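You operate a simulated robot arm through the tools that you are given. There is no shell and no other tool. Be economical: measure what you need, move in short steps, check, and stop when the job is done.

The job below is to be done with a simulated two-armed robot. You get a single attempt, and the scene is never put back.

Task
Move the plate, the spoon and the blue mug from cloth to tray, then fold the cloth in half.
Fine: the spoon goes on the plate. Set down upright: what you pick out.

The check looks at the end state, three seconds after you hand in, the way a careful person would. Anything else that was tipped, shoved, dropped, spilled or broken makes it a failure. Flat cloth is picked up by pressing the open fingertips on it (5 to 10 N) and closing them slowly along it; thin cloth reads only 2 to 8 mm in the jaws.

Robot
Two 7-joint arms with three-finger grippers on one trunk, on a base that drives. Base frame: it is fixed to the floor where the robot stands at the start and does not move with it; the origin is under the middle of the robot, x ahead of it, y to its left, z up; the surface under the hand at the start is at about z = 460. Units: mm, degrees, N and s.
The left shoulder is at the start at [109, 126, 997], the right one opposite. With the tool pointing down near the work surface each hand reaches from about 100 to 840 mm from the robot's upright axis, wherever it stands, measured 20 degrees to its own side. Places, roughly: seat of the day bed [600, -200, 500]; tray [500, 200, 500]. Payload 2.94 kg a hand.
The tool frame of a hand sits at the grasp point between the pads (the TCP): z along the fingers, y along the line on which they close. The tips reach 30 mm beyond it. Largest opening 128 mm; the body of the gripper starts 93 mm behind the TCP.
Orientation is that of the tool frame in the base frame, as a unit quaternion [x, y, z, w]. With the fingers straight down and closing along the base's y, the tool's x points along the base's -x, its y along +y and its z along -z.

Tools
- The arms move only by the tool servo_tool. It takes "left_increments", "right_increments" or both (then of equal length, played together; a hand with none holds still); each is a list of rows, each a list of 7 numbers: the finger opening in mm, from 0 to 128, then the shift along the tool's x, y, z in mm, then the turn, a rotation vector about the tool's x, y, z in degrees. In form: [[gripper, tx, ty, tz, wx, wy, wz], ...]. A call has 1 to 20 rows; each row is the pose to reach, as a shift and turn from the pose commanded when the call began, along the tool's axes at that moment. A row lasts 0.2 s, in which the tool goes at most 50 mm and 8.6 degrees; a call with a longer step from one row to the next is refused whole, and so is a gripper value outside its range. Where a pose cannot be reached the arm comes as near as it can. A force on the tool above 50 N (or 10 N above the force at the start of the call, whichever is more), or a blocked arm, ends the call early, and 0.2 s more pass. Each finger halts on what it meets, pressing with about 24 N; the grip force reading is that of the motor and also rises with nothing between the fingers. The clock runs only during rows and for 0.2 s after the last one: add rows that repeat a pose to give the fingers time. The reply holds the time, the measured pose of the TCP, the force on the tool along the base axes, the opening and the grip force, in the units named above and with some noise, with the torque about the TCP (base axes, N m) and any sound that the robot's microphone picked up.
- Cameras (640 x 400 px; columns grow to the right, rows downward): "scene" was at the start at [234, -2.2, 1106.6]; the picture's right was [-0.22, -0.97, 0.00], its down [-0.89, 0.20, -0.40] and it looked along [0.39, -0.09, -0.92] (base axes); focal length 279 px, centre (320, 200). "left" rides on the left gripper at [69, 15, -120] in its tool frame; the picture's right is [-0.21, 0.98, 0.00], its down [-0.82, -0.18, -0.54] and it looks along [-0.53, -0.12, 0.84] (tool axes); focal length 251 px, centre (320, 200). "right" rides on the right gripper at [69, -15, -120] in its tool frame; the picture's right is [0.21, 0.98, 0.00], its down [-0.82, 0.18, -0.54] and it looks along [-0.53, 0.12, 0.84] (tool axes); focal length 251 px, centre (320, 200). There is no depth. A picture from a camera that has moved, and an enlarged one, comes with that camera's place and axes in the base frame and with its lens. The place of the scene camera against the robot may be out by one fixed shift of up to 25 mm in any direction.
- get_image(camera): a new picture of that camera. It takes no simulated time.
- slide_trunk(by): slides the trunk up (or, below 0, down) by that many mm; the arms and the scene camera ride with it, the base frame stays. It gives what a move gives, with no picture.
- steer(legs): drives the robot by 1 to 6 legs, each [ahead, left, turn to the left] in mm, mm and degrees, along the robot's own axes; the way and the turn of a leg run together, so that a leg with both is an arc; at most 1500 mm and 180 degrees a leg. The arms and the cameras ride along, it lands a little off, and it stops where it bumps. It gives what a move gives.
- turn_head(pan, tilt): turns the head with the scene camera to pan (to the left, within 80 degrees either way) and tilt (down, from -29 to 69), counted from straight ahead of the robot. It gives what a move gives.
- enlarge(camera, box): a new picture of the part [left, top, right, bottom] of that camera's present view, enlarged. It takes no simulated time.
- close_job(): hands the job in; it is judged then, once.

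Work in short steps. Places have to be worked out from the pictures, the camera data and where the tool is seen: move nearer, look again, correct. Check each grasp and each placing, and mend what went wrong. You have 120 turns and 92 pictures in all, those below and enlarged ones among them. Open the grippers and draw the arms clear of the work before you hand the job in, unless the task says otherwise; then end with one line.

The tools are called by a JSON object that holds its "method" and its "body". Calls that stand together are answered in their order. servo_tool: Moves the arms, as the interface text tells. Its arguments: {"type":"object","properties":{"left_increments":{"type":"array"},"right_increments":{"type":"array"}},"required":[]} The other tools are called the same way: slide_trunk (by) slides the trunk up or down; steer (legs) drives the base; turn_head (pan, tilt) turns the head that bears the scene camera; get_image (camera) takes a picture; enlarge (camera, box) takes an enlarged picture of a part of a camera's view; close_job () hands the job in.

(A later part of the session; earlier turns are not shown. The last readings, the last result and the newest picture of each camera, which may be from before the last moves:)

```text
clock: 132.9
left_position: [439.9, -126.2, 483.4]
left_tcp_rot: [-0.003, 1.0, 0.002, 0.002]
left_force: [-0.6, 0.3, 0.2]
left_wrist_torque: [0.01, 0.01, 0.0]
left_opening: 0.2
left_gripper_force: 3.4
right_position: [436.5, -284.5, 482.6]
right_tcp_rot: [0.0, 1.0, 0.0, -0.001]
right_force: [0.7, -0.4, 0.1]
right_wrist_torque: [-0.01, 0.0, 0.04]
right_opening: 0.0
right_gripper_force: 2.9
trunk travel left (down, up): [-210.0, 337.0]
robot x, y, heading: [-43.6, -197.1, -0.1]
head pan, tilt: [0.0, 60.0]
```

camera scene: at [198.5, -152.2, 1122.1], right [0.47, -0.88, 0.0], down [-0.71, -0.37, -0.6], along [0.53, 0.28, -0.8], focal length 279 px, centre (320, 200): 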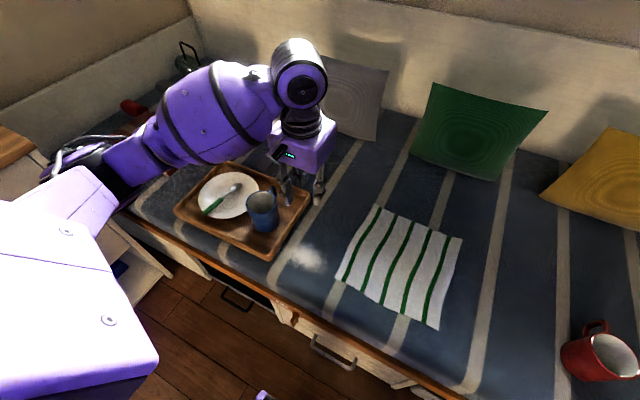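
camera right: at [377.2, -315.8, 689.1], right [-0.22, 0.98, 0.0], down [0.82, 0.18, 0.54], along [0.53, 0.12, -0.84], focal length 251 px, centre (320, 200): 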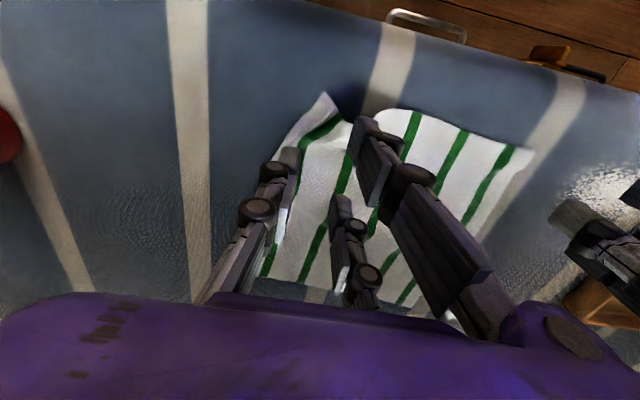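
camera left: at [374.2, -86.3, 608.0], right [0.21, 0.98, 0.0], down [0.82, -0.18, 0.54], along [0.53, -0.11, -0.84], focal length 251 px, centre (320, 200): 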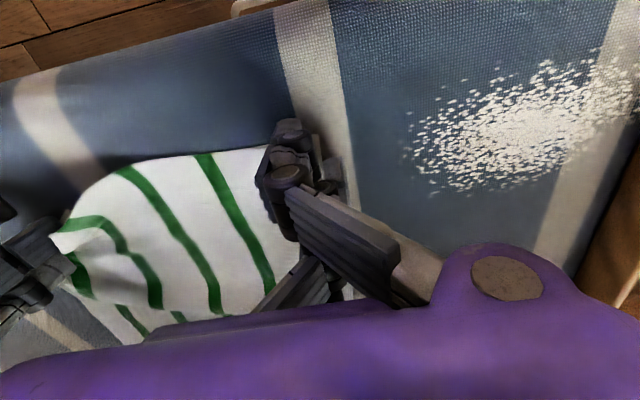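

No load at all even 7 mm lower: the tips recede markedly when closed. I measure by lowering the closed fingers until contact.

{"method": "servo_tool", "body": {"left_increments": [[0, 0, 0, 1, 0, 0, 0], [0, 0, 0, 2, 0, 0, 0], [0, 0, 0, 3, 0, 0, 0], [0, 0, 0, 3, 0, 0, 0]], "right_increments": [[0, 0, 0, 1, 0, 0, 0], [0, 0, 0, 2, 0, 0, 0], [0, 0, 0, 3, 0, 0, 0], [0, 0, 0, 4, 0, 0, 0]]}}

{"method": "get_image", "body": {"camera": "right"}}

```text
clock: 133.9
left_position: [440.2, -127.8, 480.4]
left_tcp_rot: [-0.002, 1.0, 0.0, 0.002]
left_force: [-0.1, -0.1, -0.1]
left_wrist_torque: [-0.01, 0.0, -0.02]
left_opening: 0.0
left_gripper_force: 2.6
right_position: [438.5, -283.1, 479.8]
right_tcp_rot: [0.0, 1.0, 0.0, 0.0]
right_force: [-0.4, -0.4, 0.6]
right_wrist_torque: [0.03, -0.03, 0.0]
right_opening: 0.0
right_gripper_force: 3.0
trunk travel left (down, up): [-210.0, 337.0]
robot x, y, heading: [-45.7, -198.5, -0.0]
head pan, tilt: [0.0, 60.0]
```

```text
15 pictures are left
camera right: at [368.8, -299.8, 599.9], right [-0.22, 0.98, 0.0], down [0.82, 0.18, 0.54], along [0.53, 0.12, -0.84], focal length 251 px, centre (320, 200)
```

right: 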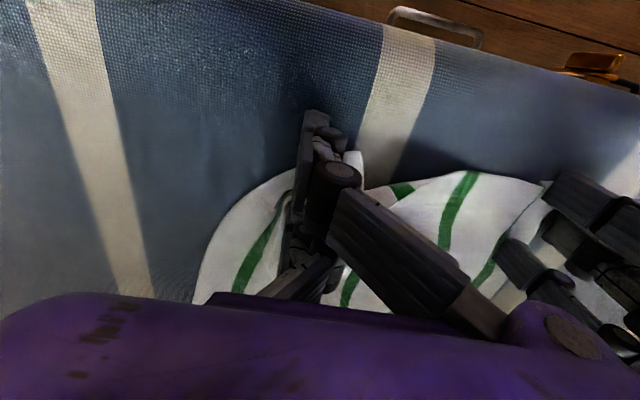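

Still no contact. I raise both hands, open, and check the cloth's shape before trying a stepwise pinch.

{"method": "servo_tool", "body": {"left_increments": [[0, 0, 0, -15, 0, 0, 0], [10, 0, 20, -45, 0, 0, 0], [16, 0, 40, -80, 0, 0, 0], [16, 0, 60, -120, 0, 0, 0], [16, 0, 60, -120, 0, 0, 0]], "right_increments": [[0, 0, 0, -15, 0, 0, 0], [10, 0, -20, -45, 0, 0, 0], [16, 0, -40, -80, 0, 0, 0], [16, 0, -60, -120, 0, 0, 0], [16, 0, -60, -120, 0, 0, 0]]}}

{"method": "get_image", "body": {"camera": "left"}}

```text
clock: 135.1
left_position: [438.0, -67.7, 598.5]
left_tcp_rot: [-0.001, 1.0, 0.0, 0.002]
left_force: [0.2, 0.1, -0.4]
left_wrist_torque: [-0.02, 0.01, 0.0]
left_opening: 15.9
left_gripper_force: 0.1
right_position: [438.7, -342.9, 600.6]
right_tcp_rot: [-0.001, 1.0, 0.001, 0.0]
right_force: [-0.1, 0.8, -0.1]
right_wrist_torque: [-0.01, 0.0, 0.0]
right_opening: 15.9
right_gripper_force: 0.0
trunk travel left (down, up): [-210.0, 337.0]
robot x, y, heading: [-41.4, -197.8, -0.1]
head pan, tilt: [0.0, 60.0]
```

```text
14 pictures are left
camera left: at [367.6, -53.3, 718.2], right [0.21, 0.98, 0.0], down [0.82, -0.18, 0.54], along [0.53, -0.11, -0.84], focal length 251 px, centre (320, 200)
```

left: 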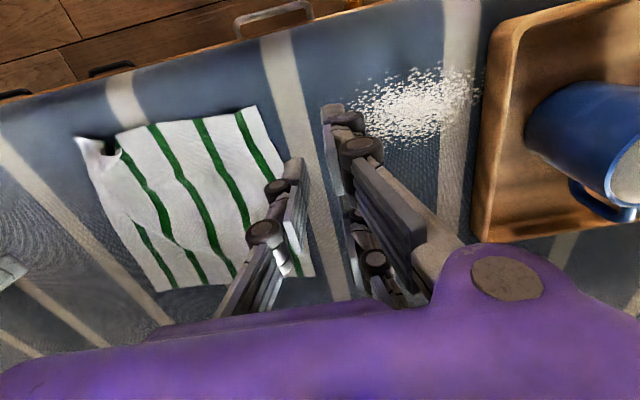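

The right hand had actually caught and dragged the cloth ~45 mm to -y; its left edge (y ≈ -128, x 409…660) is clean and straight. I'll fold that edge over to the right instead: left hand near its near corner, right hand near its far corner, hands closing across the edge.

{"method": "servo_tool", "body": {"left_increments": [[24, 0, 0, 0, 0, 0, 0], [24, 0, 0, 0, 0, 0, 0], [24, 0, 0, 0, 0, 0, 0], [24, 1, -20, 10, 0, 0, 0], [24, 3, -45, 30, 0, 0, 0], [24, 5, -70, 55, 0, 0, 0], [24, 5, -84, 80, 0, 0, 0], [24, 5, -84, 98, 0, 0, 0], [24, 5, -84, 104, 0, 0, 0], [24, 5, -84, 104, 0, 0, 0]], "right_increments": [[24, -33, 20, 0, 0, 0, 0], [24, -66, 50, 0, 0, 0, 0], [24, -99, 80, 0, 0, 0, 0], [24, -132, 115, 5, 0, 0, 0], [24, -165, 150, 15, 0, 0, 0], [24, -197, 180, 35, 0, 0, 0], [24, -197, 191, 65, 0, 0, 0], [24, -197, 191, 92, 0, 0, 0], [24, -197, 191, 105, 0, 0, 0], [24, -197, 191, 105, 0, 0, 0]]}}

{"method": "get_image", "body": {"camera": "right"}}

```text
clock: 137.3
left_position: [434.8, -151.2, 496.3]
left_tcp_rot: [-0.002, 1.0, 0.0, 0.003]
left_force: [0.5, -0.7, 0.1]
left_wrist_torque: [-0.03, -0.01, 0.01]
left_opening: 24.1
left_gripper_force: 0.0
right_position: [637.5, -152.4, 493.7]
right_tcp_rot: [0.0, 1.0, 0.0, 0.0]
right_force: [0.1, 0.0, 0.2]
right_wrist_torque: [-0.01, -0.01, 0.0]
right_opening: 23.9
right_gripper_force: 0.0
trunk travel left (down, up): [-210.0, 337.0]
robot x, y, heading: [-42.6, -194.5, 0.0]
head pan, tilt: [0.0, 60.0]
```

```text
13 pictures are left
camera right: at [567.3, -169.1, 615.5], right [-0.22, 0.98, 0.0], down [0.82, 0.18, 0.54], along [0.53, 0.12, -0.84], focal length 251 px, centre (320, 200)
```

right: 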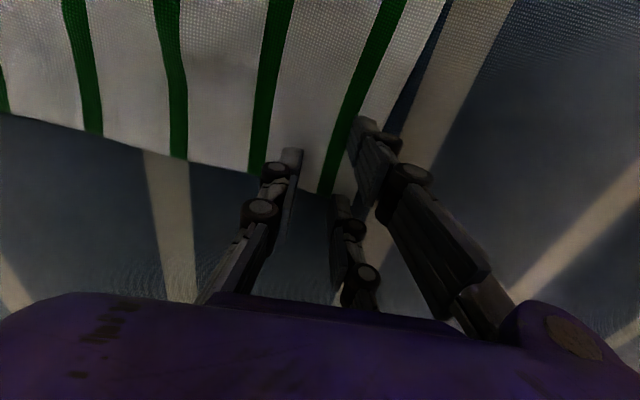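

Well placed; I trim the right hand (8 mm back, 8 mm outward) and lower both until light contact.

{"method": "servo_tool", "body": {"left_increments": [[24, 0, 2, 2, 0, 0, 0], [24, 0, 2, 3.5, 0, 0, 0], [24, 0, 2, 4.5, 0, 0, 0], [24, 0, 2, 4.5, 0, 0, 0]], "right_increments": [[24, 8, 8, 0, 0, 0, 0], [24, 8, 8, 2, 0, 0, 0], [24, 8, 8, 4, 0, 0, 0], [24, 8, 8, 4, 0, 0, 0]]}}

```text
clock: 138.3
left_position: [435.6, -149.8, 493.7]
left_tcp_rot: [-0.001, 1.0, 0.0, 0.002]
left_force: [0.9, -0.4, 0.0]
left_wrist_torque: [0.0, 0.01, -0.03]
left_opening: 24.2
left_gripper_force: 0.0
right_position: [628.3, -144.5, 490.8]
right_tcp_rot: [0.0, 1.0, 0.0, 0.001]
right_force: [-0.8, 0.7, 5.1]
right_wrist_torque: [0.04, 0.06, 0.0]
right_opening: 23.6
right_gripper_force: 0.1
trunk travel left (down, up): [-210.0, 337.0]
robot x, y, heading: [-41.9, -196.8, 0.0]
head pan, tilt: [0.0, 60.0]
```

Right touches with 5 N. Left goes down 2.6 mm more.

{"method": "servo_tool", "body": {"left_increments": [[24, 0, 0, 1.5, 0, 0, 0], [24, 0, 0, 2.6, 0, 0, 0], [24, 0, 0, 2.6, 0, 0, 0]], "right_increments": [[24, 0, 0, 0.3, 0, 0, 0], [24, 0, 0, 0.3, 0, 0, 0], [24, 0, 0, 0.3, 0, 0, 0]]}}

```text
clock: 139.1
left_position: [434.9, -149.2, 489.8]
left_tcp_rot: [-0.003, 1.0, 0.001, 0.003]
left_force: [0.6, 0.7, 4.7]
left_wrist_torque: [0.09, 0.03, -0.04]
left_opening: 23.9
left_gripper_force: 0.0
right_position: [627.1, -144.2, 490.4]
right_tcp_rot: [-0.002, 1.0, 0.001, 0.002]
right_force: [-0.6, 3.3, 9.3]
right_wrist_torque: [0.23, 0.14, -0.05]
right_opening: 24.0
right_gripper_force: 0.2
trunk travel left (down, up): [-210.0, 337.0]
robot x, y, heading: [-46.5, -196.2, 0.2]
head pan, tilt: [0.0, 60.0]
```

Both press 5–9 N. I close more slowly, 1 mm per row, to 12 mm.

{"method": "servo_tool", "body": {"left_increments": [[23, 0, 0, 0, 0, 0, 0], [22, 0, 0, 0, 0, 0, 0], [21, 0, 0, 0.1, 0, 0, 0], [20, 0, 0, 0.1, 0, 0, 0], [19, 0, 0, 0.2, 0, 0, 0], [18, 0, 0, 0.2, 0, 0, 0], [17, 0, 0, 0.3, 0, 0, 0], [16, 0, 0, 0.3, 0, 0, 0], [15, 0, 0, 0.4, 0, 0, 0], [14, 0, 0, 0.4, 0, 0, 0], [13, 0, 0, 0.5, 0, 0, 0], [12, 0, 0, 0.5, 0, 0, 0]], "right_increments": [[23, 0, 0, 0, 0, 0, 0], [22, 0, 0, 0, 0, 0, 0], [21, 0, 0, 0.1, 0, 0, 0], [20, 0, 0, 0.1, 0, 0, 0], [19, 0, 0, 0.2, 0, 0, 0], [18, 0, 0, 0.2, 0, 0, 0], [17, 0, 0, 0.3, 0, 0, 0], [16, 0, 0, 0.3, 0, 0, 0], [15, 0, 0, 0.4, 0, 0, 0], [14, 0, 0, 0.4, 0, 0, 0], [13, 0, 0, 0.5, 0, 0, 0], [12, 0, 0, 0.5, 0, 0, 0]]}}

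```text
clock: 141.7
left_position: [433.9, -150.3, 491.4]
left_tcp_rot: [-0.001, 1.0, -0.001, 0.002]
left_force: [-0.5, -0.3, 0.3]
left_wrist_torque: [-0.01, 0.04, 0.02]
left_opening: 11.8
left_gripper_force: 0.1
right_position: [626.3, -143.1, 490.3]
right_tcp_rot: [-0.001, 1.0, 0.0, 0.0]
right_force: [-1.5, 1.1, 4.8]
right_wrist_torque: [0.11, 0.12, -0.02]
right_opening: 12.1
right_gripper_force: 0.1
trunk travel left (down, up): [-210.0, 337.0]
robot x, y, heading: [-47.0, -198.9, 0.2]
head pan, tilt: [0.0, 60.0]
```

{"method": "enlarge", "body": {"camera": "left", "box": [200, 80, 440, 260]}}

{"method": "enlarge", "body": {"camera": "right", "box": [200, 80, 440, 260]}}

```text
2.22 times, centred on (320, 170) of left
camera zoom: at [364.5, -135.5, 609.5], right [0.21, 0.98, 0.0], down [0.82, -0.18, 0.54], along [0.53, -0.11, -0.84], focal length 559 px, centre (320, 267)
```

zoom: 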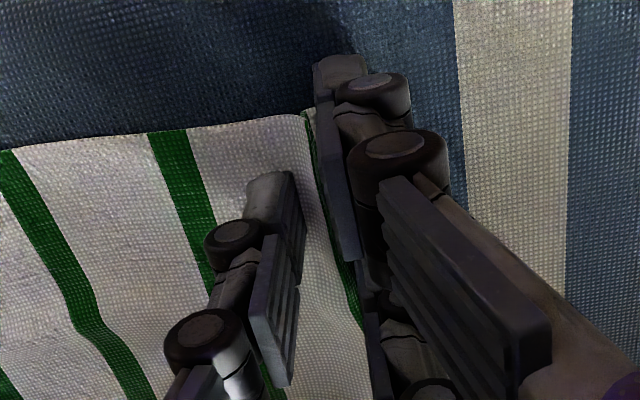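

```text
2.22 times, centred on (320, 170) of right
camera zoom: at [556.7, -160.3, 610.0], right [-0.22, 0.98, 0.0], down [0.82, 0.18, 0.54], along [0.53, 0.12, -0.84], focal length 559 px, centre (320, 267)
```

zoom: 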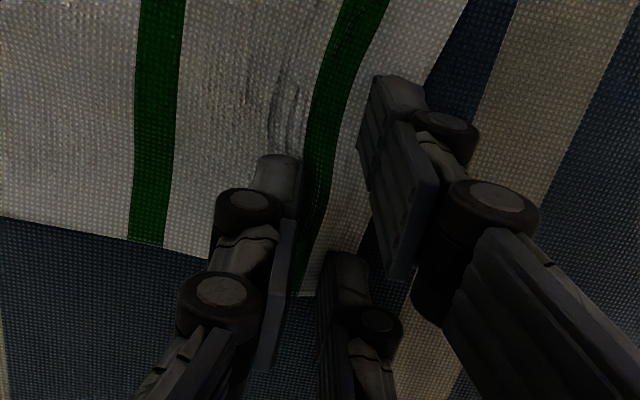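

The right is gathering a ridge; left needs more pressure. I continue closing to 3 mm, sinking gradually (left more).

{"method": "servo_tool", "body": {"left_increments": [[12, 0, 0, 1, 0, 0, 0], [11, 0, 0, 1.5, 0, 0, 0], [10, 0, 0, 1.9, 0, 0, 0], [9, 0, 0, 2.2, 0, 0, 0], [8, 0, 0, 2.5, 0, 0, 0], [7, 0, 0, 2.8, 0, 0, 0], [6, 0, 0, 3.1, 0, 0, 0], [5, 0, 0, 3.4, 0, 0, 0], [4, 0, 0, 3.7, 0, 0, 0], [3, 0, 0, 4, 0, 0, 0], [2, 0, 0, 4, 0, 0, 0], [0, 0, 0, 4, 0, 0, 0]], "right_increments": [[12, 0, 0, 0.2, 0, 0, 0], [11, 0, 0, 0.5, 0, 0, 0], [10, 0, 0, 0.8, 0, 0, 0], [9, 0, 0, 1.1, 0, 0, 0], [8, 0, 0, 1.4, 0, 0, 0], [7, 0, 0, 1.7, 0, 0, 0], [6, 0, 0, 2, 0, 0, 0], [5, 0, 0, 2.3, 0, 0, 0], [4, 0, 0, 2.6, 0, 0, 0], [3, 0, 0, 3, 0, 0, 0], [2, 0, 0, 3, 0, 0, 0], [0, 0, 0, 3, 0, 0, 0]]}}

```text
clock: 144.3
left_position: [433.7, -149.5, 486.2]
left_tcp_rot: [-0.003, 1.0, 0.0, 0.002]
left_force: [-0.3, 0.3, -0.2]
left_wrist_torque: [0.0, 0.01, 0.02]
left_opening: 0.0
left_gripper_force: 2.7
right_position: [628.4, -150.3, 484.7]
right_tcp_rot: [0.001, 1.0, -0.002, 0.0]
right_force: [-0.6, -0.8, -0.2]
right_wrist_torque: [-0.02, 0.0, -0.02]
right_opening: 0.0
right_gripper_force: 3.1
trunk travel left (down, up): [-210.0, 337.0]
robot x, y, heading: [-46.0, -195.9, 0.1]
head pan, tilt: [0.0, 60.0]
```

Closed on nothing again. I measure the tip reach at a 6 mm opening: open to 6 here and read the force.

{"method": "servo_tool", "body": {"left_increments": [[2, 0, 0, 0, 0, 0, 0], [4, 0, 0, 0, 0, 0, 0], [6, 0, 0, 0, 0, 0, 0], [6, 0, 0, 0, 0, 0, 0]], "right_increments": [[2, 0, 0, 0, 0, 0, 0], [4, 0, 0, 0, 0, 0, 0], [6, 0, 0, 0, 0, 0, 0], [6, 0, 0, 0, 0, 0, 0]]}}

{"method": "get_image", "body": {"camera": "right"}}

```text
clock: 145.3
left_position: [433.9, -149.9, 486.7]
left_tcp_rot: [-0.004, 1.0, 0.0, 0.004]
left_force: [1.6, 0.3, 22.0]
left_wrist_torque: [0.01, -0.22, 0.02]
left_opening: 3.7
left_gripper_force: 0.0
right_position: [630.1, -148.7, 487.9]
right_tcp_rot: [0.002, 1.0, -0.001, 0.002]
right_force: [0.9, 0.0, 3.4]
right_wrist_torque: [0.0, 0.01, 0.0]
right_opening: 4.9
right_gripper_force: 0.1
trunk travel left (down, up): [-210.0, 337.0]
robot x, y, heading: [-42.3, -197.1, 0.1]
head pan, tilt: [0.0, 60.0]
```

```text
10 pictures are left
camera right: at [559.4, -164.5, 608.7], right [-0.21, 0.98, 0.0], down [0.82, 0.18, 0.54], along [0.53, 0.11, -0.84], focal length 251 px, centre (320, 200)
```

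right: 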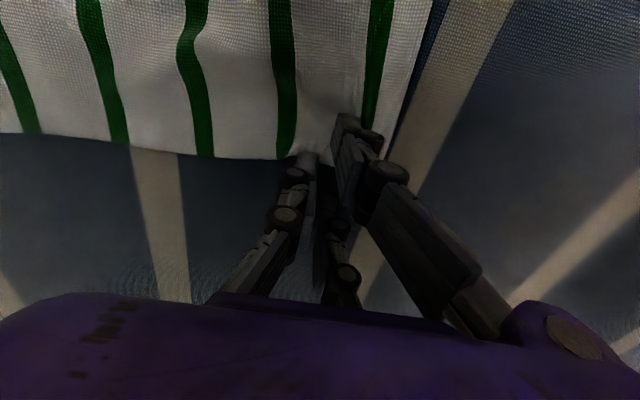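

Useful: at 4–6 mm the tips still touch but ~4 mm lower than when open, so the sinking must follow about 0.0085·(24−o)² mm. I raise both hands and look at the cloth again.

{"method": "servo_tool", "body": {"left_increments": [[8, 0, 0, -10, 0, 0, 0], [24, 0, 15, -40, 0, 0, 0], [24, 0, 40, -80, 0, 0, 0], [24, 0, 65, -115, 0, 0, 0], [24, 0, 65, -115, 0, 0, 0]], "right_increments": [[8, 0, 0, -10, 0, 0, 0], [24, 0, 0, -40, 0, 0, 0], [24, 0, 0, -80, 0, 0, 0], [24, 0, 0, -100, 0, 0, 0], [24, 0, 0, -100, 0, 0, 0]]}}

{"method": "get_image", "body": {"camera": "left"}}

```text
clock: 146.5
left_position: [435.6, -83.5, 604.0]
left_tcp_rot: [-0.002, 1.0, -0.001, 0.002]
left_force: [0.5, 0.0, -0.2]
left_wrist_torque: [0.03, 0.01, 0.02]
left_opening: 24.3
left_gripper_force: 0.0
right_position: [624.9, -141.5, 586.3]
right_tcp_rot: [-0.001, 1.0, 0.0, 0.0]
right_force: [-0.4, 0.9, 1.2]
right_wrist_torque: [-0.02, -0.01, -0.03]
right_opening: 24.2
right_gripper_force: 0.1
trunk travel left (down, up): [-210.0, 337.0]
robot x, y, heading: [-44.4, -197.3, 0.1]
head pan, tilt: [0.0, 60.0]
```

```text
9 pictures are left
camera left: at [365.6, -68.5, 722.9], right [0.21, 0.98, 0.0], down [0.82, -0.18, 0.54], along [0.53, -0.11, -0.84], focal length 251 px, centre (320, 200)
```

left: 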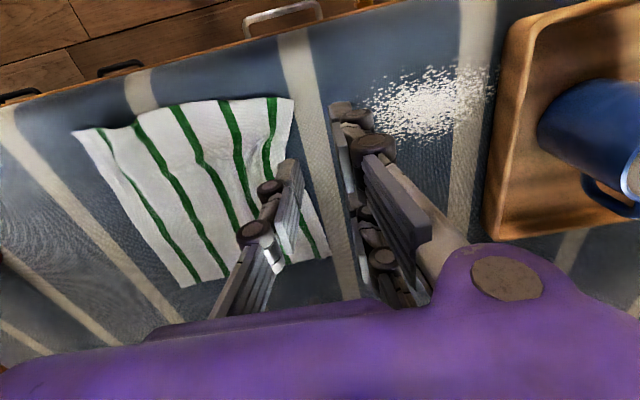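

Cloth: left edge now y ≈ -108 (x 408…628). I place both hands on it again: left [432, -132], right [604, -135], down to light pressing.

{"method": "servo_tool", "body": {"left_increments": [[24, 2, -24, 20, 0, 0, 0], [24, 4, -48, 50, 0, 0, 0], [24, 4, -48, 85, 0, 0, 0], [24, 4, -48, 104, 0, 0, 0], [24, 4, -48, 109, 0, 0, 0], [24, 4, -48, 110.6, 0, 0, 0], [24, 4, -48, 110.6, 0, 0, 0]], "right_increments": [[24, 10, 3, 20, 0, 0, 0], [24, 21, 6, 45, 0, 0, 0], [24, 21, 6, 75, 0, 0, 0], [24, 21, 6, 90, 0, 0, 0], [24, 21, 6, 95, 0, 0, 0], [24, 21, 6, 96.4, 0, 0, 0], [24, 21, 6, 96.4, 0, 0, 0]]}}

```text
clock: 147.2
left_position: [429.6, -124.2, 544.4]
left_tcp_rot: [-0.006, 1.0, 0.007, -0.002]
left_force: [0.6, 1.4, -0.1]
left_wrist_torque: [-0.13, -0.04, 0.0]
left_opening: 24.0
left_gripper_force: 0.0
right_position: [610.4, -147.5, 538.4]
right_tcp_rot: [0.006, 1.0, -0.003, 0.002]
right_force: [-0.8, -0.5, 0.9]
right_wrist_torque: [0.01, -0.02, 0.02]
right_opening: 24.0
right_gripper_force: 0.0
trunk travel left (down, up): [-210.0, 337.0]
robot x, y, heading: [-43.9, -198.4, 0.6]
head pan, tilt: [0.0, 60.0]
stopped in row 3 (left hand): the force on the tool passed its limit at 63 N (the readings are from after the stop); the commanded pose is now the measured one
```

The arms touched each other at this spacing. I widen the gap slightly (left x 422, right x 614) and lower again.

{"method": "servo_tool", "body": {"left_increments": [[24, 8, 0, -3, 0, 0, 0], [24, 8, -8, 10, 0, 0, 0], [24, 8, -8, 30, 0, 0, 0], [24, 8, -8, 44, 0, 0, 0], [24, 8, -8, 50, 0, 0, 0], [24, 8, -8, 50, 0, 0, 0]], "right_increments": [[24, -4, 0, 0, 0, 0, 0], [24, -4, 10, 8, 0, 0, 0], [24, -4, 10, 25, 0, 0, 0], [24, -4, 10, 38, 0, 0, 0], [24, -4, 10, 45, 0, 0, 0], [24, -4, 10, 45, 0, 0, 0]]}}

```text
clock: 148.6
left_position: [422.6, -133.1, 497.1]
left_tcp_rot: [-0.006, 1.0, 0.005, 0.001]
left_force: [-1.2, -0.5, -0.3]
left_wrist_torque: [-0.01, 0.01, 0.01]
left_opening: 24.3
left_gripper_force: 0.0
right_position: [617.4, -146.6, 490.3]
right_tcp_rot: [0.009, 1.0, -0.009, 0.001]
right_force: [-0.3, -0.1, 0.7]
right_wrist_torque: [0.0, 0.0, 0.0]
right_opening: 24.0
right_gripper_force: 0.1
trunk travel left (down, up): [-210.0, 337.0]
robot x, y, heading: [-42.9, -195.3, -0.1]
head pan, tilt: [0.0, 60.0]
```

{"method": "servo_tool", "body": {"left_increments": [[24, 0, 0, 3, 0, 0, 0], [24, 0, 0, 5, 0, 0, 0], [24, 0, 0, 6, 0, 0, 0], [24, 0, 0, 6, 0, 0, 0]], "right_increments": [[24, 0, 0, 0.5, 0, 0, 0], [24, 0, 0, 1, 0, 0, 0], [24, 0, 0, 1, 0, 0, 0], [24, 0, 0, 1, 0, 0, 0]]}}

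```text
clock: 149.6
left_position: [422.0, -131.9, 492.4]
left_tcp_rot: [-0.005, 1.0, 0.005, 0.001]
left_force: [-0.4, 0.2, 0.4]
left_wrist_torque: [-0.04, -0.02, -0.02]
left_opening: 24.1
left_gripper_force: 0.1
right_position: [618.5, -147.3, 491.7]
right_tcp_rot: [0.01, 1.0, -0.008, 0.002]
right_force: [-0.5, 0.8, 2.2]
right_wrist_torque: [0.05, 0.08, 0.0]
right_opening: 23.8
right_gripper_force: 0.0
trunk travel left (down, up): [-210.0, 337.0]
robot x, y, heading: [-41.5, -198.0, 0.3]
head pan, tilt: [0.0, 60.0]
```

Left down 1.8 mm more, right 0.6 mm.

{"method": "servo_tool", "body": {"left_increments": [[24, 0, 0, 1, 0, 0, 0], [24, 0, 0, 1.8, 0, 0, 0], [24, 0, 0, 1.8, 0, 0, 0]], "right_increments": [[24, 0, 0, 0.6, 0, 0, 0], [24, 0, 0, 0.6, 0, 0, 0], [24, 0, 0, 0.6, 0, 0, 0]]}}

```text
clock: 150.3
left_position: [422.4, -132.9, 490.6]
left_tcp_rot: [-0.005, 1.0, 0.003, 0.002]
left_force: [1.7, -1.5, 20.9]
left_wrist_torque: [-0.4, 0.09, 0.01]
left_opening: 24.0
left_gripper_force: 0.0
right_position: [618.1, -146.9, 491.6]
right_tcp_rot: [0.01, 1.0, -0.008, 0.003]
right_force: [-0.8, -0.8, 0.7]
right_wrist_torque: [0.0, 0.03, 0.04]
right_opening: 23.9
right_gripper_force: 0.0
trunk travel left (down, up): [-210.0, 337.0]
robot x, y, heading: [-40.9, -197.8, -0.1]
head pan, tilt: [0.0, 60.0]
```

{"method": "servo_tool", "body": {"left_increments": [[24, 0, 0, -0.6, 0, 0, 0], [24, 0, 0, -0.6, 0, 0, 0], [24, 0, 0, -0.6, 0, 0, 0]], "right_increments": [[24, 0, 0, 0.8, 0, 0, 0], [24, 0, 0, 1.3, 0, 0, 0], [24, 0, 0, 1.3, 0, 0, 0]]}}

```text
clock: 151.2
left_position: [421.8, -130.7, 490.4]
left_tcp_rot: [-0.006, 1.0, 0.004, 0.001]
left_force: [7.3, -5.0, 35.5]
left_wrist_torque: [-0.72, -0.07, 0.13]
left_opening: 24.3
left_gripper_force: 0.5
right_position: [618.7, -146.2, 491.5]
right_tcp_rot: [0.011, 1.0, -0.007, 0.006]
right_force: [0.5, 1.0, 2.0]
right_wrist_torque: [0.05, 0.02, 0.02]
right_opening: 24.0
right_gripper_force: 0.1
trunk travel left (down, up): [-210.0, 337.0]
robot x, y, heading: [-41.4, -199.0, 0.1]
head pan, tilt: [0.0, 60.0]
```

The right forearm lies on the left hand in this layout. I switch to the near edge, hands side by side and turned 90° so they close across that edge: right hand up and away first, then the left.

{"method": "servo_tool", "body": {"left_increments": [[24, 0, 0, -2, 0, 0, 0], [24, 0, 0, -2, 0, 0, 0], [24, 0, 0, -2, 0, 0, 0], [24, 0, 0, -2, 0, 0, 0], [24, 0, 0, -2, 0, 0, 0], [24, 0, 0, -2, 0, 0, 0], [24, 0, 0, -20, 0, 0, 0], [24, 0, 0, -50, 0, 0, 7.5], [24, 0, 0, -80, 0, 0, 15], [24, 0, 0, -110, 0, 0, 23], [24, -8, -1, -110, 0, 0, 31], [24, -8, -1, -110, 0, 0, 39], [24, -8, -1, -110, 0, 0, 47], [24, -8, -1, -110, 0, 0, 55], [24, -8, -1, -110, 0, 0, 63], [24, -8, -1, -110, 0, 0, 71], [24, -8, -1, -110, 0, 0, 79], [24, -8, -1, -110, 0, 0, 87], [24, -8, -1, -110, 0, 0, 90], [24, -8, -1, -110, 0, 0, 90]], "right_increments": [[24, 0, 0, -25, 0, 0, 0], [24, 0, -5, -60, 0, 0, 0], [24, 10, -20, -95, 0, 0, 0], [24, 20, -45, -108, 0, 0, 0], [24, 30, -75, -108, 0, 0, 0], [24, 45, -105, -108, 0, 0, 0], [24, 65, -135, -108, 0, 0, -7.5], [24, 85, -160, -108, 0, 0, -15], [24, 105, -166, -108, 0, 0, -23], [24, 125, -166, -108, 0, 0, -31], [24, 145, -166, -108, 0, 0, -39], [24, 165, -166, -108, 0, 0, -47], [24, 185, -166, -108, 0, 0, -55], [24, 195, -166, -108, 0, 0, -63], [24, 203, -166, -108, 0, 0, -71], [24, 203, -166, -108, 0, 0, -79], [24, 203, -166, -108, 0, 0, -87], [24, 203, -166, -108, 0, 0, -90], [24, 203, -166, -108, 0, 0, -90], [24, 203, -166, -108, 0, 0, -90]]}}

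{"method": "get_image", "body": {"camera": "right"}}

```text
clock: 155.3
left_position: [430.2, -133.0, 597.2]
left_tcp_rot: [0.704, 0.71, 0.003, -0.006]
left_force: [0.6, 0.5, -0.1]
left_wrist_torque: [-0.01, 0.0, -0.04]
left_opening: 23.9
left_gripper_force: 0.0
right_position: [410.0, -300.5, 598.8]
right_tcp_rot: [-0.704, 0.71, -0.004, -0.002]
right_force: [0.3, 1.7, -0.1]
right_wrist_torque: [0.02, -0.01, 0.02]
right_opening: 23.9
right_gripper_force: 0.0
trunk travel left (down, up): [-210.0, 337.0]
robot x, y, heading: [-43.4, -202.4, 0.0]
head pan, tilt: [0.0, 60.0]
```

```text
8 pictures are left
camera right: at [423.9, -370.4, 719.3], right [-0.98, -0.21, 0.0], down [-0.17, 0.83, 0.53], along [-0.11, 0.52, -0.85], focal length 251 px, centre (320, 200)
```

right: 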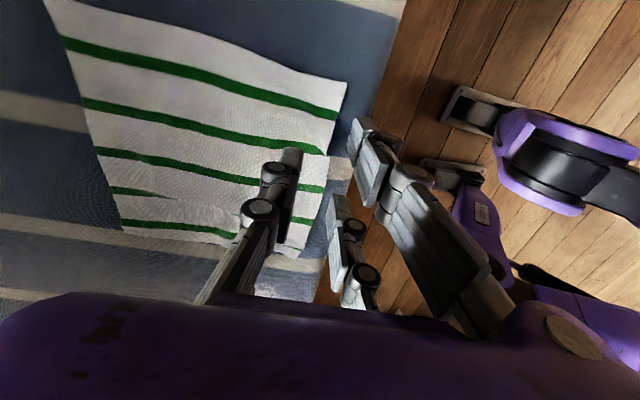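

Cloth corners: near-right [392, -345], near-left [408, -126], far edge x ≈ 640. Targets: right [414, -315], left [425, -148]; I descend to just above contact.

{"method": "servo_tool", "body": {"left_increments": [[24, -8, -2, 30, 0, 0, 0], [24, -15, -5, 60, 0, 0, 0], [24, -15, -5, 88, 0, 0, 0], [24, -15, -5, 102, 0, 0, 0], [24, -15, -5, 106, 0, 0, 0], [24, -15, -5, 106, 0, 0, 0]], "right_increments": [[24, 8, -2, 30, 0, 0, 0], [24, 14.5, -4, 60, 0, 0, 0], [24, 14.5, -4, 88, 0, 0, 0], [24, 14.5, -4, 103, 0, 0, 0], [24, 14.5, -4, 107.5, 0, 0, 0], [24, 14.5, -4, 107.5, 0, 0, 0]]}}

```text
clock: 156.8
left_position: [424.6, -148.5, 491.5]
left_tcp_rot: [0.702, 0.712, 0.004, -0.005]
left_force: [-0.3, 1.1, 13.5]
left_wrist_torque: [-0.25, -0.11, 0.03]
left_opening: 23.5
left_gripper_force: 0.1
right_position: [413.0, -315.4, 489.7]
right_tcp_rot: [-0.704, 0.711, -0.004, -0.001]
right_force: [0.6, -0.7, 4.4]
right_wrist_torque: [0.06, 0.03, 0.0]
right_opening: 23.8
right_gripper_force: 0.0
trunk travel left (down, up): [-210.0, 337.0]
robot x, y, heading: [-43.5, -201.2, 0.0]
head pan, tilt: [0.0, 60.0]
```

Both in contact (13 N, 4 N). I close slowly to 4.5 mm following the tip-rise profile.

{"method": "servo_tool", "body": {"left_increments": [[22.5, 0, 0, -0.2, 0, 0, 0], [21, 0, 0, -0.1, 0, 0, 0], [19.5, 0, 0, 0, 0, 0, 0], [18, 0, 0, 0.1, 0, 0, 0], [16.5, 0, 0, 0.3, 0, 0, 0], [15, 0, 0, 0.5, 0, 0, 0], [13.5, 0, 0, 0.75, 0, 0, 0], [12, 0, 0, 1.1, 0, 0, 0], [10.5, 0, 0, 1.4, 0, 0, 0], [9, 0, 0, 1.8, 0, 0, 0], [7.5, 0, 0, 2.2, 0, 0, 0], [6, 0, 0, 2.6, 0, 0, 0], [4.5, 0, 0, 3.1, 0, 0, 0]], "right_increments": [[22.5, 0, 0, 0.3, 0, 0, 0], [21, 0, 0, 0.4, 0, 0, 0], [19.5, 0, 0, 0.5, 0, 0, 0], [18, 0, 0, 0.6, 0, 0, 0], [16.5, 0, 0, 0.8, 0, 0, 0], [15, 0, 0, 1, 0, 0, 0], [13.5, 0, 0, 1.25, 0, 0, 0], [12, 0, 0, 1.6, 0, 0, 0], [10.5, 0, 0, 1.9, 0, 0, 0], [9, 0, 0, 2.3, 0, 0, 0], [7.5, 0, 0, 2.7, 0, 0, 0], [6, 0, 0, 3.1, 0, 0, 0], [4.5, 0, 0, 3.6, 0, 0, 0]]}}

```text
clock: 159.6
left_position: [424.9, -147.4, 488.3]
left_tcp_rot: [0.702, 0.712, 0.003, -0.005]
left_force: [0.2, 0.2, 14.6]
left_wrist_torque: [-0.28, -0.06, 0.02]
left_opening: 1.9
left_gripper_force: 0.1
right_position: [414.9, -315.0, 489.5]
right_tcp_rot: [-0.704, 0.711, -0.004, -0.001]
right_force: [-1.1, -0.6, 7.3]
right_wrist_torque: [0.08, 0.07, -0.02]
right_opening: 4.3
right_gripper_force: 0.1
trunk travel left (down, up): [-210.0, 337.0]
robot x, y, heading: [-44.6, -194.8, -0.0]
head pan, tilt: [0.0, 60.0]
```

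Force held through the closing. Now clamp to 0 at this height.

{"method": "servo_tool", "body": {"left_increments": [[3, 0, 0, 0, 0, 0, 0], [1.5, 0, 0, 0.2, 0, 0, 0], [0, 0, 0, 0.2, 0, 0, 0], [0, 0, 0, 0.2, 0, 0, 0]], "right_increments": [[3, 0, 0, 0.4, 0, 0, 0], [1.5, 0, 0, 0.8, 0, 0, 0], [0, 0, 0, 0.8, 0, 0, 0], [0, 0, 0, 0.8, 0, 0, 0]]}}

{"method": "get_image", "body": {"camera": "right"}}

```text
clock: 160.6
left_position: [425.4, -146.2, 486.3]
left_tcp_rot: [0.702, 0.712, 0.004, -0.007]
left_force: [0.1, -0.1, -0.4]
left_wrist_torque: [0.0, -0.02, 0.01]
left_opening: 0.0
left_gripper_force: 3.3
right_position: [412.4, -316.2, 487.0]
right_tcp_rot: [-0.704, 0.71, -0.004, -0.003]
right_force: [-1.0, -0.1, -0.7]
right_wrist_torque: [-0.02, 0.02, 0.0]
right_opening: 0.0
right_gripper_force: 3.6
trunk travel left (down, up): [-210.0, 337.0]
robot x, y, heading: [-45.1, -199.9, -0.2]
head pan, tilt: [0.0, 60.0]
```

```text
7 pictures are left
camera right: at [427.0, -385.3, 607.5], right [-0.98, -0.2, 0.0], down [-0.17, 0.83, 0.53], along [-0.11, 0.52, -0.85], focal length 251 px, centre (320, 200)
```

right: 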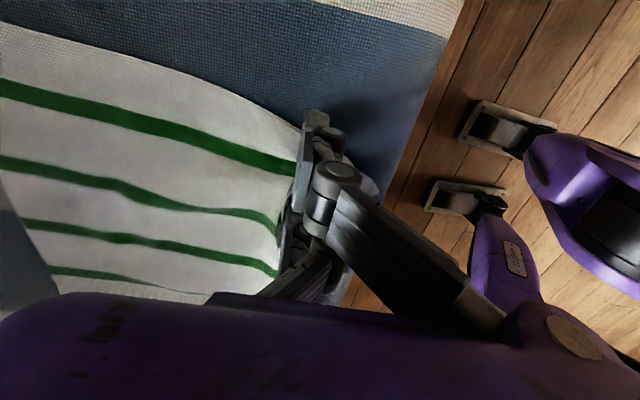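

Reading is 0, yet the cloth edge seems drawn into the fingers. I test by lifting both 40 mm and looking.

{"method": "servo_tool", "body": {"left_increments": [[0, 0, 0, -8, 0, 0, 0], [0, 0, 0, -18, 0, 0, 0], [0, 0, 0, -30, 0, 0, 0], [0, 0, 0, -45, 0, 0, 0], [0, 0, 0, -45, 0, 0, 0]], "right_increments": [[0, 0, 0, -8, 0, 0, 0], [0, 0, 0, -18, 0, 0, 0], [0, 0, 0, -30, 0, 0, 0], [0, 0, 0, -45, 0, 0, 0], [0, 0, 0, -45, 0, 0, 0]]}}

{"method": "get_image", "body": {"camera": "right"}}

```text
clock: 161.8
left_position: [425.0, -149.6, 532.2]
left_tcp_rot: [0.702, 0.712, 0.004, -0.007]
left_force: [-0.3, -1.3, -0.2]
left_wrist_torque: [-0.03, 0.02, 0.0]
left_opening: 0.0
left_gripper_force: 3.0
right_position: [413.9, -316.2, 530.8]
right_tcp_rot: [-0.703, 0.711, -0.004, -0.001]
right_force: [0.0, -0.6, -0.3]
right_wrist_torque: [0.04, 0.05, -0.01]
right_opening: 0.0
right_gripper_force: 3.0
trunk travel left (down, up): [-210.0, 337.0]
robot x, y, heading: [-43.8, -193.7, -0.1]
head pan, tilt: [0.0, 60.0]
```

```text
6 pictures are left
camera right: at [427.8, -385.9, 651.9], right [-0.98, -0.2, 0.0], down [-0.17, 0.83, 0.53], along [-0.11, 0.52, -0.85], focal length 251 px, centre (320, 200)
```

right: 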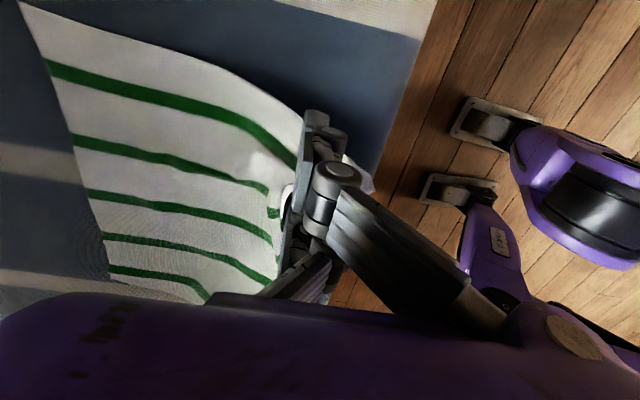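

The cloth is lifted by the right hand (reading 0 but held). I raise along an arc to mid-way and check both with the scene camera.

{"method": "servo_tool", "body": {"left_increments": [[0, 0, 5, -20, 0, 0, 0], [0, 0, 15, -40, 0, 0, 0], [0, 0, 30, -60, 0, 0, 0], [0, 0, 50, -75, 0, 0, 0], [0, 0, 70, -88, 0, 0, 0], [0, 0, 90, -95, 0, 0, 0], [0, 0, 105, -98, 0, 0, 0], [0, 0, 105, -98, 0, 0, 0]], "right_increments": [[0, 0, -5, -20, 0, 0, 0], [0, 0, -15, -40, 0, 0, 0], [0, 0, -30, -60, 0, 0, 0], [0, 0, -50, -75, 0, 0, 0], [0, 0, -70, -88, 0, 0, 0], [0, 0, -90, -95, 0, 0, 0], [0, 0, -110, -98, 0, 0, 0], [0, 0, -110, -98, 0, 0, 0]]}}

{"method": "get_image", "body": {"camera": "scene"}}

```text
clock: 163.6
left_position: [531.4, -149.2, 630.2]
left_tcp_rot: [0.703, 0.712, 0.002, -0.007]
left_force: [-0.3, 0.2, -0.2]
left_wrist_torque: [-0.02, -0.01, 0.01]
left_opening: 0.2
left_gripper_force: 2.8
right_position: [524.7, -314.4, 632.9]
right_tcp_rot: [-0.704, 0.71, -0.003, -0.002]
right_force: [-0.2, 0.0, 0.6]
right_wrist_torque: [0.01, 0.01, 0.0]
right_opening: 0.1
right_gripper_force: 3.0
trunk travel left (down, up): [-210.0, 337.0]
robot x, y, heading: [-44.8, -196.9, -0.2]
head pan, tilt: [0.0, 60.0]
```

```text
5 pictures are left
camera scene: at [199.4, -186.8, 1113.6], right [0.0, -1.0, 0.0], down [-0.87, 0.0, -0.5], along [0.5, 0.0, -0.87], focal length 279 px, centre (320, 200)
```

scene: 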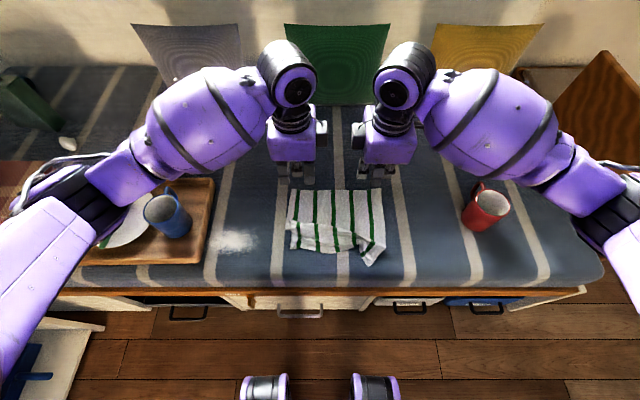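

The cloth slipped from both hands (grip too thin); it now lies wavy near its front edge. I look closer.

{"method": "enlarge", "body": {"camera": "scene", "box": [270, 170, 410, 280]}}

```text
3.64 times, centred on (340, 225) of scene
camera zoom: at [199.4, -186.8, 1113.6], right [0.0, -1.0, 0.0], down [-0.87, 0.0, -0.5], along [0.5, 0.0, -0.87], focal length 1016 px, centre (247, 109)
```

zoom: 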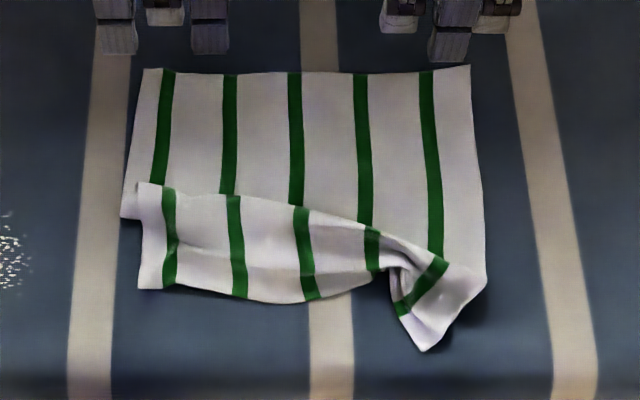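

Half the work is done: at the left the front edge is already turned over by 80 mm; the right corner is twisted at about [388, -315]. Lower lifts will keep the hold. First the right corner: I go to [414, -320] with a 36 mm opening.

{"method": "servo_tool", "body": {"right_increments": [[20, 1, 20, 0, 0, 0, 0], [36, 3, 50, 10, 0, 0, 0], [36, 5, 80, 30, 0, 0, 0], [36, 5.6, 105, 65, 0, 0, 0], [36, 5.6, 111, 100, 0, 0, 0], [36, 5.6, 111, 125, 0, 0, 0], [36, 5.6, 111, 135, 0, 0, 0], [36, 5.6, 111, 138, 0, 0, 0], [36, 5.6, 111, 138, 0, 0, 0]]}}

```text
clock: 165.6
left_position: [531.0, -149.0, 629.9]
left_tcp_rot: [0.702, 0.712, 0.003, -0.007]
left_force: [0.2, -0.5, -0.5]
left_wrist_torque: [-0.02, -0.01, -0.03]
left_opening: 0.1
left_gripper_force: 2.4
right_position: [411.8, -321.6, 492.0]
right_tcp_rot: [-0.704, 0.711, -0.004, -0.001]
right_force: [-0.3, 0.1, -0.1]
right_wrist_torque: [-0.02, 0.01, -0.02]
right_opening: 36.2
right_gripper_force: 0.3
trunk travel left (down, up): [-210.0, 337.0]
robot x, y, heading: [-43.7, -202.0, -0.1]
head pan, tilt: [0.0, 60.0]
```

{"method": "servo_tool", "body": {"right_increments": [[36, 0, 0, 1.5, 0, 0, 0], [36, 0, 0, 3, 0, 0, 0], [36, 0, 0, 3, 0, 0, 0]]}}

```text
clock: 166.3
left_position: [531.2, -148.3, 630.2]
left_tcp_rot: [0.702, 0.712, 0.004, -0.007]
left_force: [0.0, 0.2, 0.4]
left_wrist_torque: [0.01, 0.01, 0.01]
left_opening: 0.2
left_gripper_force: 3.1
right_position: [414.2, -321.5, 490.4]
right_tcp_rot: [-0.703, 0.711, -0.004, 0.0]
right_force: [1.2, -2.7, 21.9]
right_wrist_torque: [0.09, -0.17, -0.03]
right_opening: 37.2
right_gripper_force: 0.5
trunk travel left (down, up): [-210.0, 337.0]
robot x, y, heading: [-41.5, -197.5, -0.0]
head pan, tilt: [0.0, 60.0]
```

Good contact (22 N). I ease 0.6 mm and close slowly with the sinking profile, then clamp.

{"method": "servo_tool", "body": {"right_increments": [[34, 0, 0, -0.6, 0, 0, 0], [32, 0, 0, -0.6, 0, 0, 0], [30, 0, 0, -0.6, 0, 0, 0], [28, 0, 0, -0.6, 0, 0, 0], [26, 0, 0, -0.6, 0, 0, 0], [24, 0, 0, -0.6, 0, 0, 0], [22, 0, 0, -0.5, 0, 0, 0], [20, 0, 0, -0.4, 0, 0, 0], [18, 0, 0, -0.3, 0, 0, 0], [16, 0, 0, 0, 0, 0, 0], [14, 0, 0, 0.3, 0, 0, 0], [12, 0, 0, 0.6, 0, 0, 0], [10, 0, 0, 1.1, 0, 0, 0], [8, 0, 0, 1.6, 0, 0, 0], [6, 0, 0, 2.2, 0, 0, 0], [4, 0, 0, 2.8, 0, 0, 0], [2, 0, 0, 3.2, 0, 0, 0], [0, 0, 0, 3.2, 0, 0, 0], [0, 0, 0, 3.2, 0, 0, 0]]}}

```text
clock: 170.3
left_position: [531.5, -148.4, 628.6]
left_tcp_rot: [0.703, 0.711, 0.003, -0.007]
left_force: [0.2, 0.0, -0.1]
left_wrist_torque: [0.01, 0.0, -0.03]
left_opening: 0.0
left_gripper_force: 2.7
right_position: [411.6, -321.4, 484.3]
right_tcp_rot: [-0.704, 0.711, -0.003, -0.002]
right_force: [0.2, -1.2, 0.0]
right_wrist_torque: [0.02, 0.0, -0.02]
right_opening: 0.0
right_gripper_force: 3.2
trunk travel left (down, up): [-210.0, 337.0]
robot x, y, heading: [-40.9, -198.9, -0.2]
head pan, tilt: [0.0, 60.0]
```

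Reads 0 as before, when it nonetheless carried the cloth. I carry it low over to the far right corner: peak 60 mm, ending at [588, -350].

{"method": "servo_tool", "body": {"right_increments": [[0, 0, -3, -12, 0, 0, 0], [0, 1, -10, -25, 0, 0, 0], [0, 3, -22, -38, 0, 0, 0], [0, 6, -37, -50, 0, 0, 0], [0, 9, -53, -58, 0, 0, 0], [0, 12, -70, -62, 0, 0, 0], [0, 15, -88, -62, 0, 0, 0], [0, 18, -106, -60, 0, 0, 0], [0, 21, -124, -55, 0, 0, 0], [0, 24, -141, -46, 0, 0, 0], [0, 27, -158, -34, 0, 0, 0], [0, 29, -170, -22, 0, 0, 0], [0, 29, -176, -14, 0, 0, 0], [0, 29, -176, -14, 0, 0, 0]]}}

{"method": "enlarge", "body": {"camera": "scene", "box": [260, 160, 420, 280]}}

```text
clock: 173.3
left_position: [531.9, -148.8, 628.7]
left_tcp_rot: [0.702, 0.712, 0.003, -0.007]
left_force: [0.2, 0.0, -1.0]
left_wrist_torque: [0.01, 0.0, -0.04]
left_opening: 0.0
left_gripper_force: 2.9
right_position: [589.1, -352.2, 500.8]
right_tcp_rot: [-0.703, 0.711, -0.004, -0.002]
right_force: [-1.1, -0.1, 0.5]
right_wrist_torque: [0.0, 0.02, 0.02]
right_opening: 0.0
right_gripper_force: 2.8
trunk travel left (down, up): [-210.0, 337.0]
robot x, y, heading: [-45.1, -197.5, 0.1]
head pan, tilt: [0.0, 60.0]
```

```text
3.33 times, centred on (340, 220) of scene
camera zoom: at [199.5, -186.8, 1113.6], right [0.0, -1.0, 0.0], down [-0.87, 0.0, -0.5], along [0.5, 0.0, -0.87], focal length 931 px, centre (253, 133)
```

zoom: 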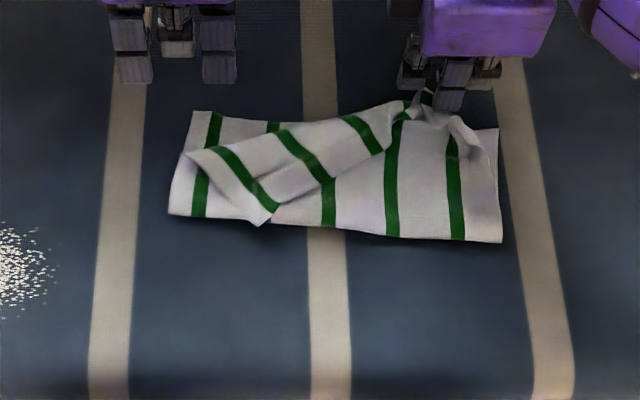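

It works: the right half is turned over properly. I lay the right corner onto the far-right corner (38 mm further right, 15 mm back), release and rise.

{"method": "servo_tool", "body": {"right_increments": [[0, 10, 4, 0, 0, 0, 0], [0, 20, 8, 2, 0, 0, 0], [0, 30, 12, 4, 0, 0, 0], [0, 38, 15, 6, 0, 0, 0], [0, 38, 15, 8, 0, 0, 0], [6, 38, 15, 6, 0, 0, 0], [14, 38, 15, 2, 0, 0, 0], [20, 38, 15, 0, 0, 0, 0], [20, 38, 15, 0, 0, 0, 0], [20, 38, 15, -20, 0, 0, 0], [20, 40, 15, -50, 0, 0, 0], [20, 50, 15, -90, 0, 0, 0], [20, 70, 15, -120, 0, 0, 0], [20, 90, 15, -140, 0, 0, 0]]}}

{"method": "enlarge", "body": {"camera": "scene", "box": [260, 160, 420, 280]}}

```text
clock: 176.3
left_position: [530.3, -149.2, 628.5]
left_tcp_rot: [0.703, 0.711, 0.003, -0.007]
left_force: [0.7, -0.6, 0.4]
left_wrist_torque: [-0.02, -0.01, 0.01]
left_opening: 0.0
left_gripper_force: 2.6
right_position: [571.3, -439.5, 641.5]
right_tcp_rot: [-0.705, 0.71, -0.004, -0.001]
right_force: [-0.6, 0.5, -1.1]
right_wrist_torque: [-0.01, -0.01, 0.0]
right_opening: 19.9
right_gripper_force: 0.0
trunk travel left (down, up): [-210.0, 337.0]
robot x, y, heading: [-43.0, -199.0, -0.1]
head pan, tilt: [0.0, 60.0]
```

```text
3.33 times, centred on (340, 220) of scene
camera zoom: at [199.3, -186.9, 1113.6], right [0.0, -1.0, 0.0], down [-0.87, 0.0, -0.5], along [0.5, 0.0, -0.87], focal length 931 px, centre (253, 133)
```

zoom: 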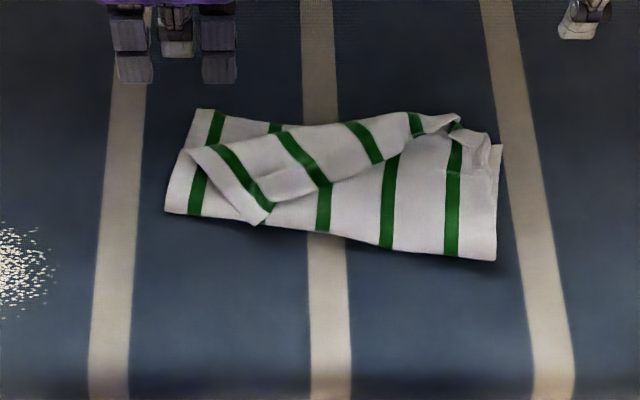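

The right side now lies folded. Next the left flap corner (≈ [490, -207]): the left hand goes over it at [506, -202] and down.

{"method": "servo_tool", "body": {"left_increments": [[10, -10, -5, 5, 0, 0, 0], [24, -30, -14, 30, 0, 0, 0], [24, -50, -22, 65, 0, 0, 0], [24, -53, -24, 100, 0, 0, 0], [24, -53, -24, 125, 0, 0, 0], [24, -53, -24, 133, 0, 0, 0], [24, -53, -24, 135.5, 0, 0, 0], [24, -53, -24, 135.5, 0, 0, 0]]}}

```text
clock: 178.2
left_position: [504.4, -199.8, 493.9]
left_tcp_rot: [0.703, 0.711, 0.003, -0.007]
left_force: [-0.6, -1.4, -0.3]
left_wrist_torque: [-0.02, -0.02, 0.01]
left_opening: 24.2
left_gripper_force: 0.2
right_position: [571.9, -440.3, 640.5]
right_tcp_rot: [-0.703, 0.711, -0.004, -0.001]
right_force: [0.6, -0.5, 0.3]
right_wrist_torque: [0.02, -0.01, 0.02]
right_opening: 20.0
right_gripper_force: 0.0
trunk travel left (down, up): [-210.0, 337.0]
robot x, y, heading: [-46.6, -199.4, -0.2]
head pan, tilt: [0.0, 60.0]
```

{"method": "servo_tool", "body": {"left_increments": [[24, 0, 0, 1, 0, 0, 0], [24, 0, 0, 2, 0, 0, 0], [24, 0, 0, 2, 0, 0, 0]]}}

```text
clock: 178.9
left_position: [505.8, -197.9, 492.3]
left_tcp_rot: [0.703, 0.711, 0.003, -0.007]
left_force: [-0.9, -0.4, 3.3]
left_wrist_torque: [-0.07, -0.01, -0.02]
left_opening: 23.7
left_gripper_force: 0.0
right_position: [570.8, -440.8, 640.1]
right_tcp_rot: [-0.704, 0.71, -0.003, -0.002]
right_force: [-0.6, 0.3, 0.2]
right_wrist_torque: [-0.02, -0.02, -0.03]
right_opening: 19.8
right_gripper_force: 0.1
trunk travel left (down, up): [-210.0, 337.0]
robot x, y, heading: [-44.6, -198.0, 0.0]
head pan, tilt: [0.0, 60.0]
```

Light contact. I press 0.6 mm more and close with the sinking profile, then clamp.

{"method": "servo_tool", "body": {"left_increments": [[24, 0, 0, 0.6, 0, 0, 0], [22.5, 0, 0, 0.6, 0, 0, 0], [21, 0, 0, 0.7, 0, 0, 0], [19.5, 0, 0, 0.8, 0, 0, 0], [18, 0, 0, 0.9, 0, 0, 0], [16.5, 0, 0, 1.1, 0, 0, 0], [15, 0, 0, 1.3, 0, 0, 0], [13.5, 0, 0, 1.5, 0, 0, 0], [12, 0, 0, 1.8, 0, 0, 0], [10.5, 0, 0, 2.1, 0, 0, 0], [9, 0, 0, 2.5, 0, 0, 0], [7.5, 0, 0, 2.9, 0, 0, 0], [6, 0, 0, 3.3, 0, 0, 0], [4.5, 0, 0, 3.8, 0, 0, 0], [3, 0, 0, 4.1, 0, 0, 0], [1.5, 0, 0, 4.3, 0, 0, 0], [0, 0, 0, 4.3, 0, 0, 0], [0, 0, 0, 4.3, 0, 0, 0]]}}

```text
clock: 182.8
left_position: [506.5, -198.2, 486.6]
left_tcp_rot: [0.703, 0.711, 0.002, -0.008]
left_force: [0.6, 0.3, -0.2]
left_wrist_torque: [0.01, 0.01, 0.01]
left_opening: 0.1
left_gripper_force: 2.8
right_position: [572.5, -440.9, 640.2]
right_tcp_rot: [-0.704, 0.711, -0.004, -0.002]
right_force: [-0.5, -0.4, 0.7]
right_wrist_torque: [0.02, -0.01, -0.02]
right_opening: 20.0
right_gripper_force: 0.0
trunk travel left (down, up): [-210.0, 337.0]
robot x, y, heading: [-41.2, -200.8, -0.2]
head pan, tilt: [0.0, 60.0]
```

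Carry it low toward the far-left corner (peak 40 mm), then look before releasing.

{"method": "servo_tool", "body": {"left_increments": [[0, 1, 2, -10, 0, 0, 0], [0, 4, 8, -20, 0, 0, 0], [0, 9, 17, -30, 0, 0, 0], [0, 15, 28, -37, 0, 0, 0], [0, 21, 40, -40, 0, 0, 0], [0, 27, 52, -38, 0, 0, 0], [0, 33, 63, -32, 0, 0, 0], [0, 38, 72, -24, 0, 0, 0], [0, 40, 78, -16, 0, 0, 0], [0, 40, 78, -12, 0, 0, 0], [0, 40, 78, -12, 0, 0, 0]]}}

{"method": "enlarge", "body": {"camera": "scene", "box": [260, 160, 420, 280]}}

```text
clock: 185.2
left_position: [585.5, -156.6, 498.8]
left_tcp_rot: [0.702, 0.712, 0.003, -0.007]
left_force: [0.7, 0.5, -0.4]
left_wrist_torque: [-0.02, -0.02, -0.02]
left_opening: 0.1
left_gripper_force: 3.7
right_position: [571.5, -440.4, 640.4]
right_tcp_rot: [-0.703, 0.711, -0.003, -0.001]
right_force: [-0.2, 0.1, -0.4]
right_wrist_torque: [-0.01, 0.0, 0.0]
right_opening: 20.2
right_gripper_force: 0.1
trunk travel left (down, up): [-210.0, 337.0]
robot x, y, heading: [-42.3, -198.5, -0.0]
head pan, tilt: [0.0, 60.0]
```

```text
3.33 times, centred on (340, 220) of scene
camera zoom: at [199.6, -186.8, 1113.6], right [0.0, -1.0, 0.0], down [-0.87, 0.0, -0.5], along [0.5, 0.0, -0.87], focal length 931 px, centre (253, 133)
```

zoom: 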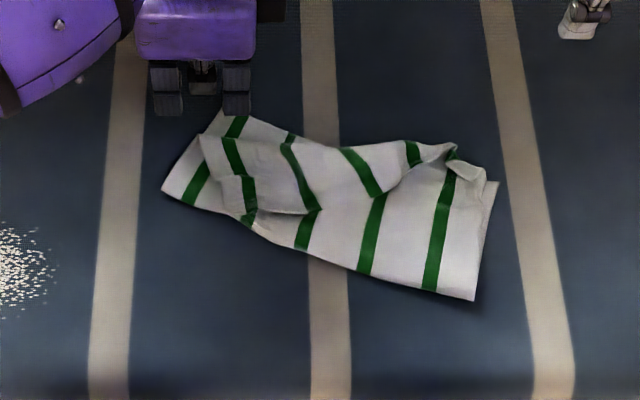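

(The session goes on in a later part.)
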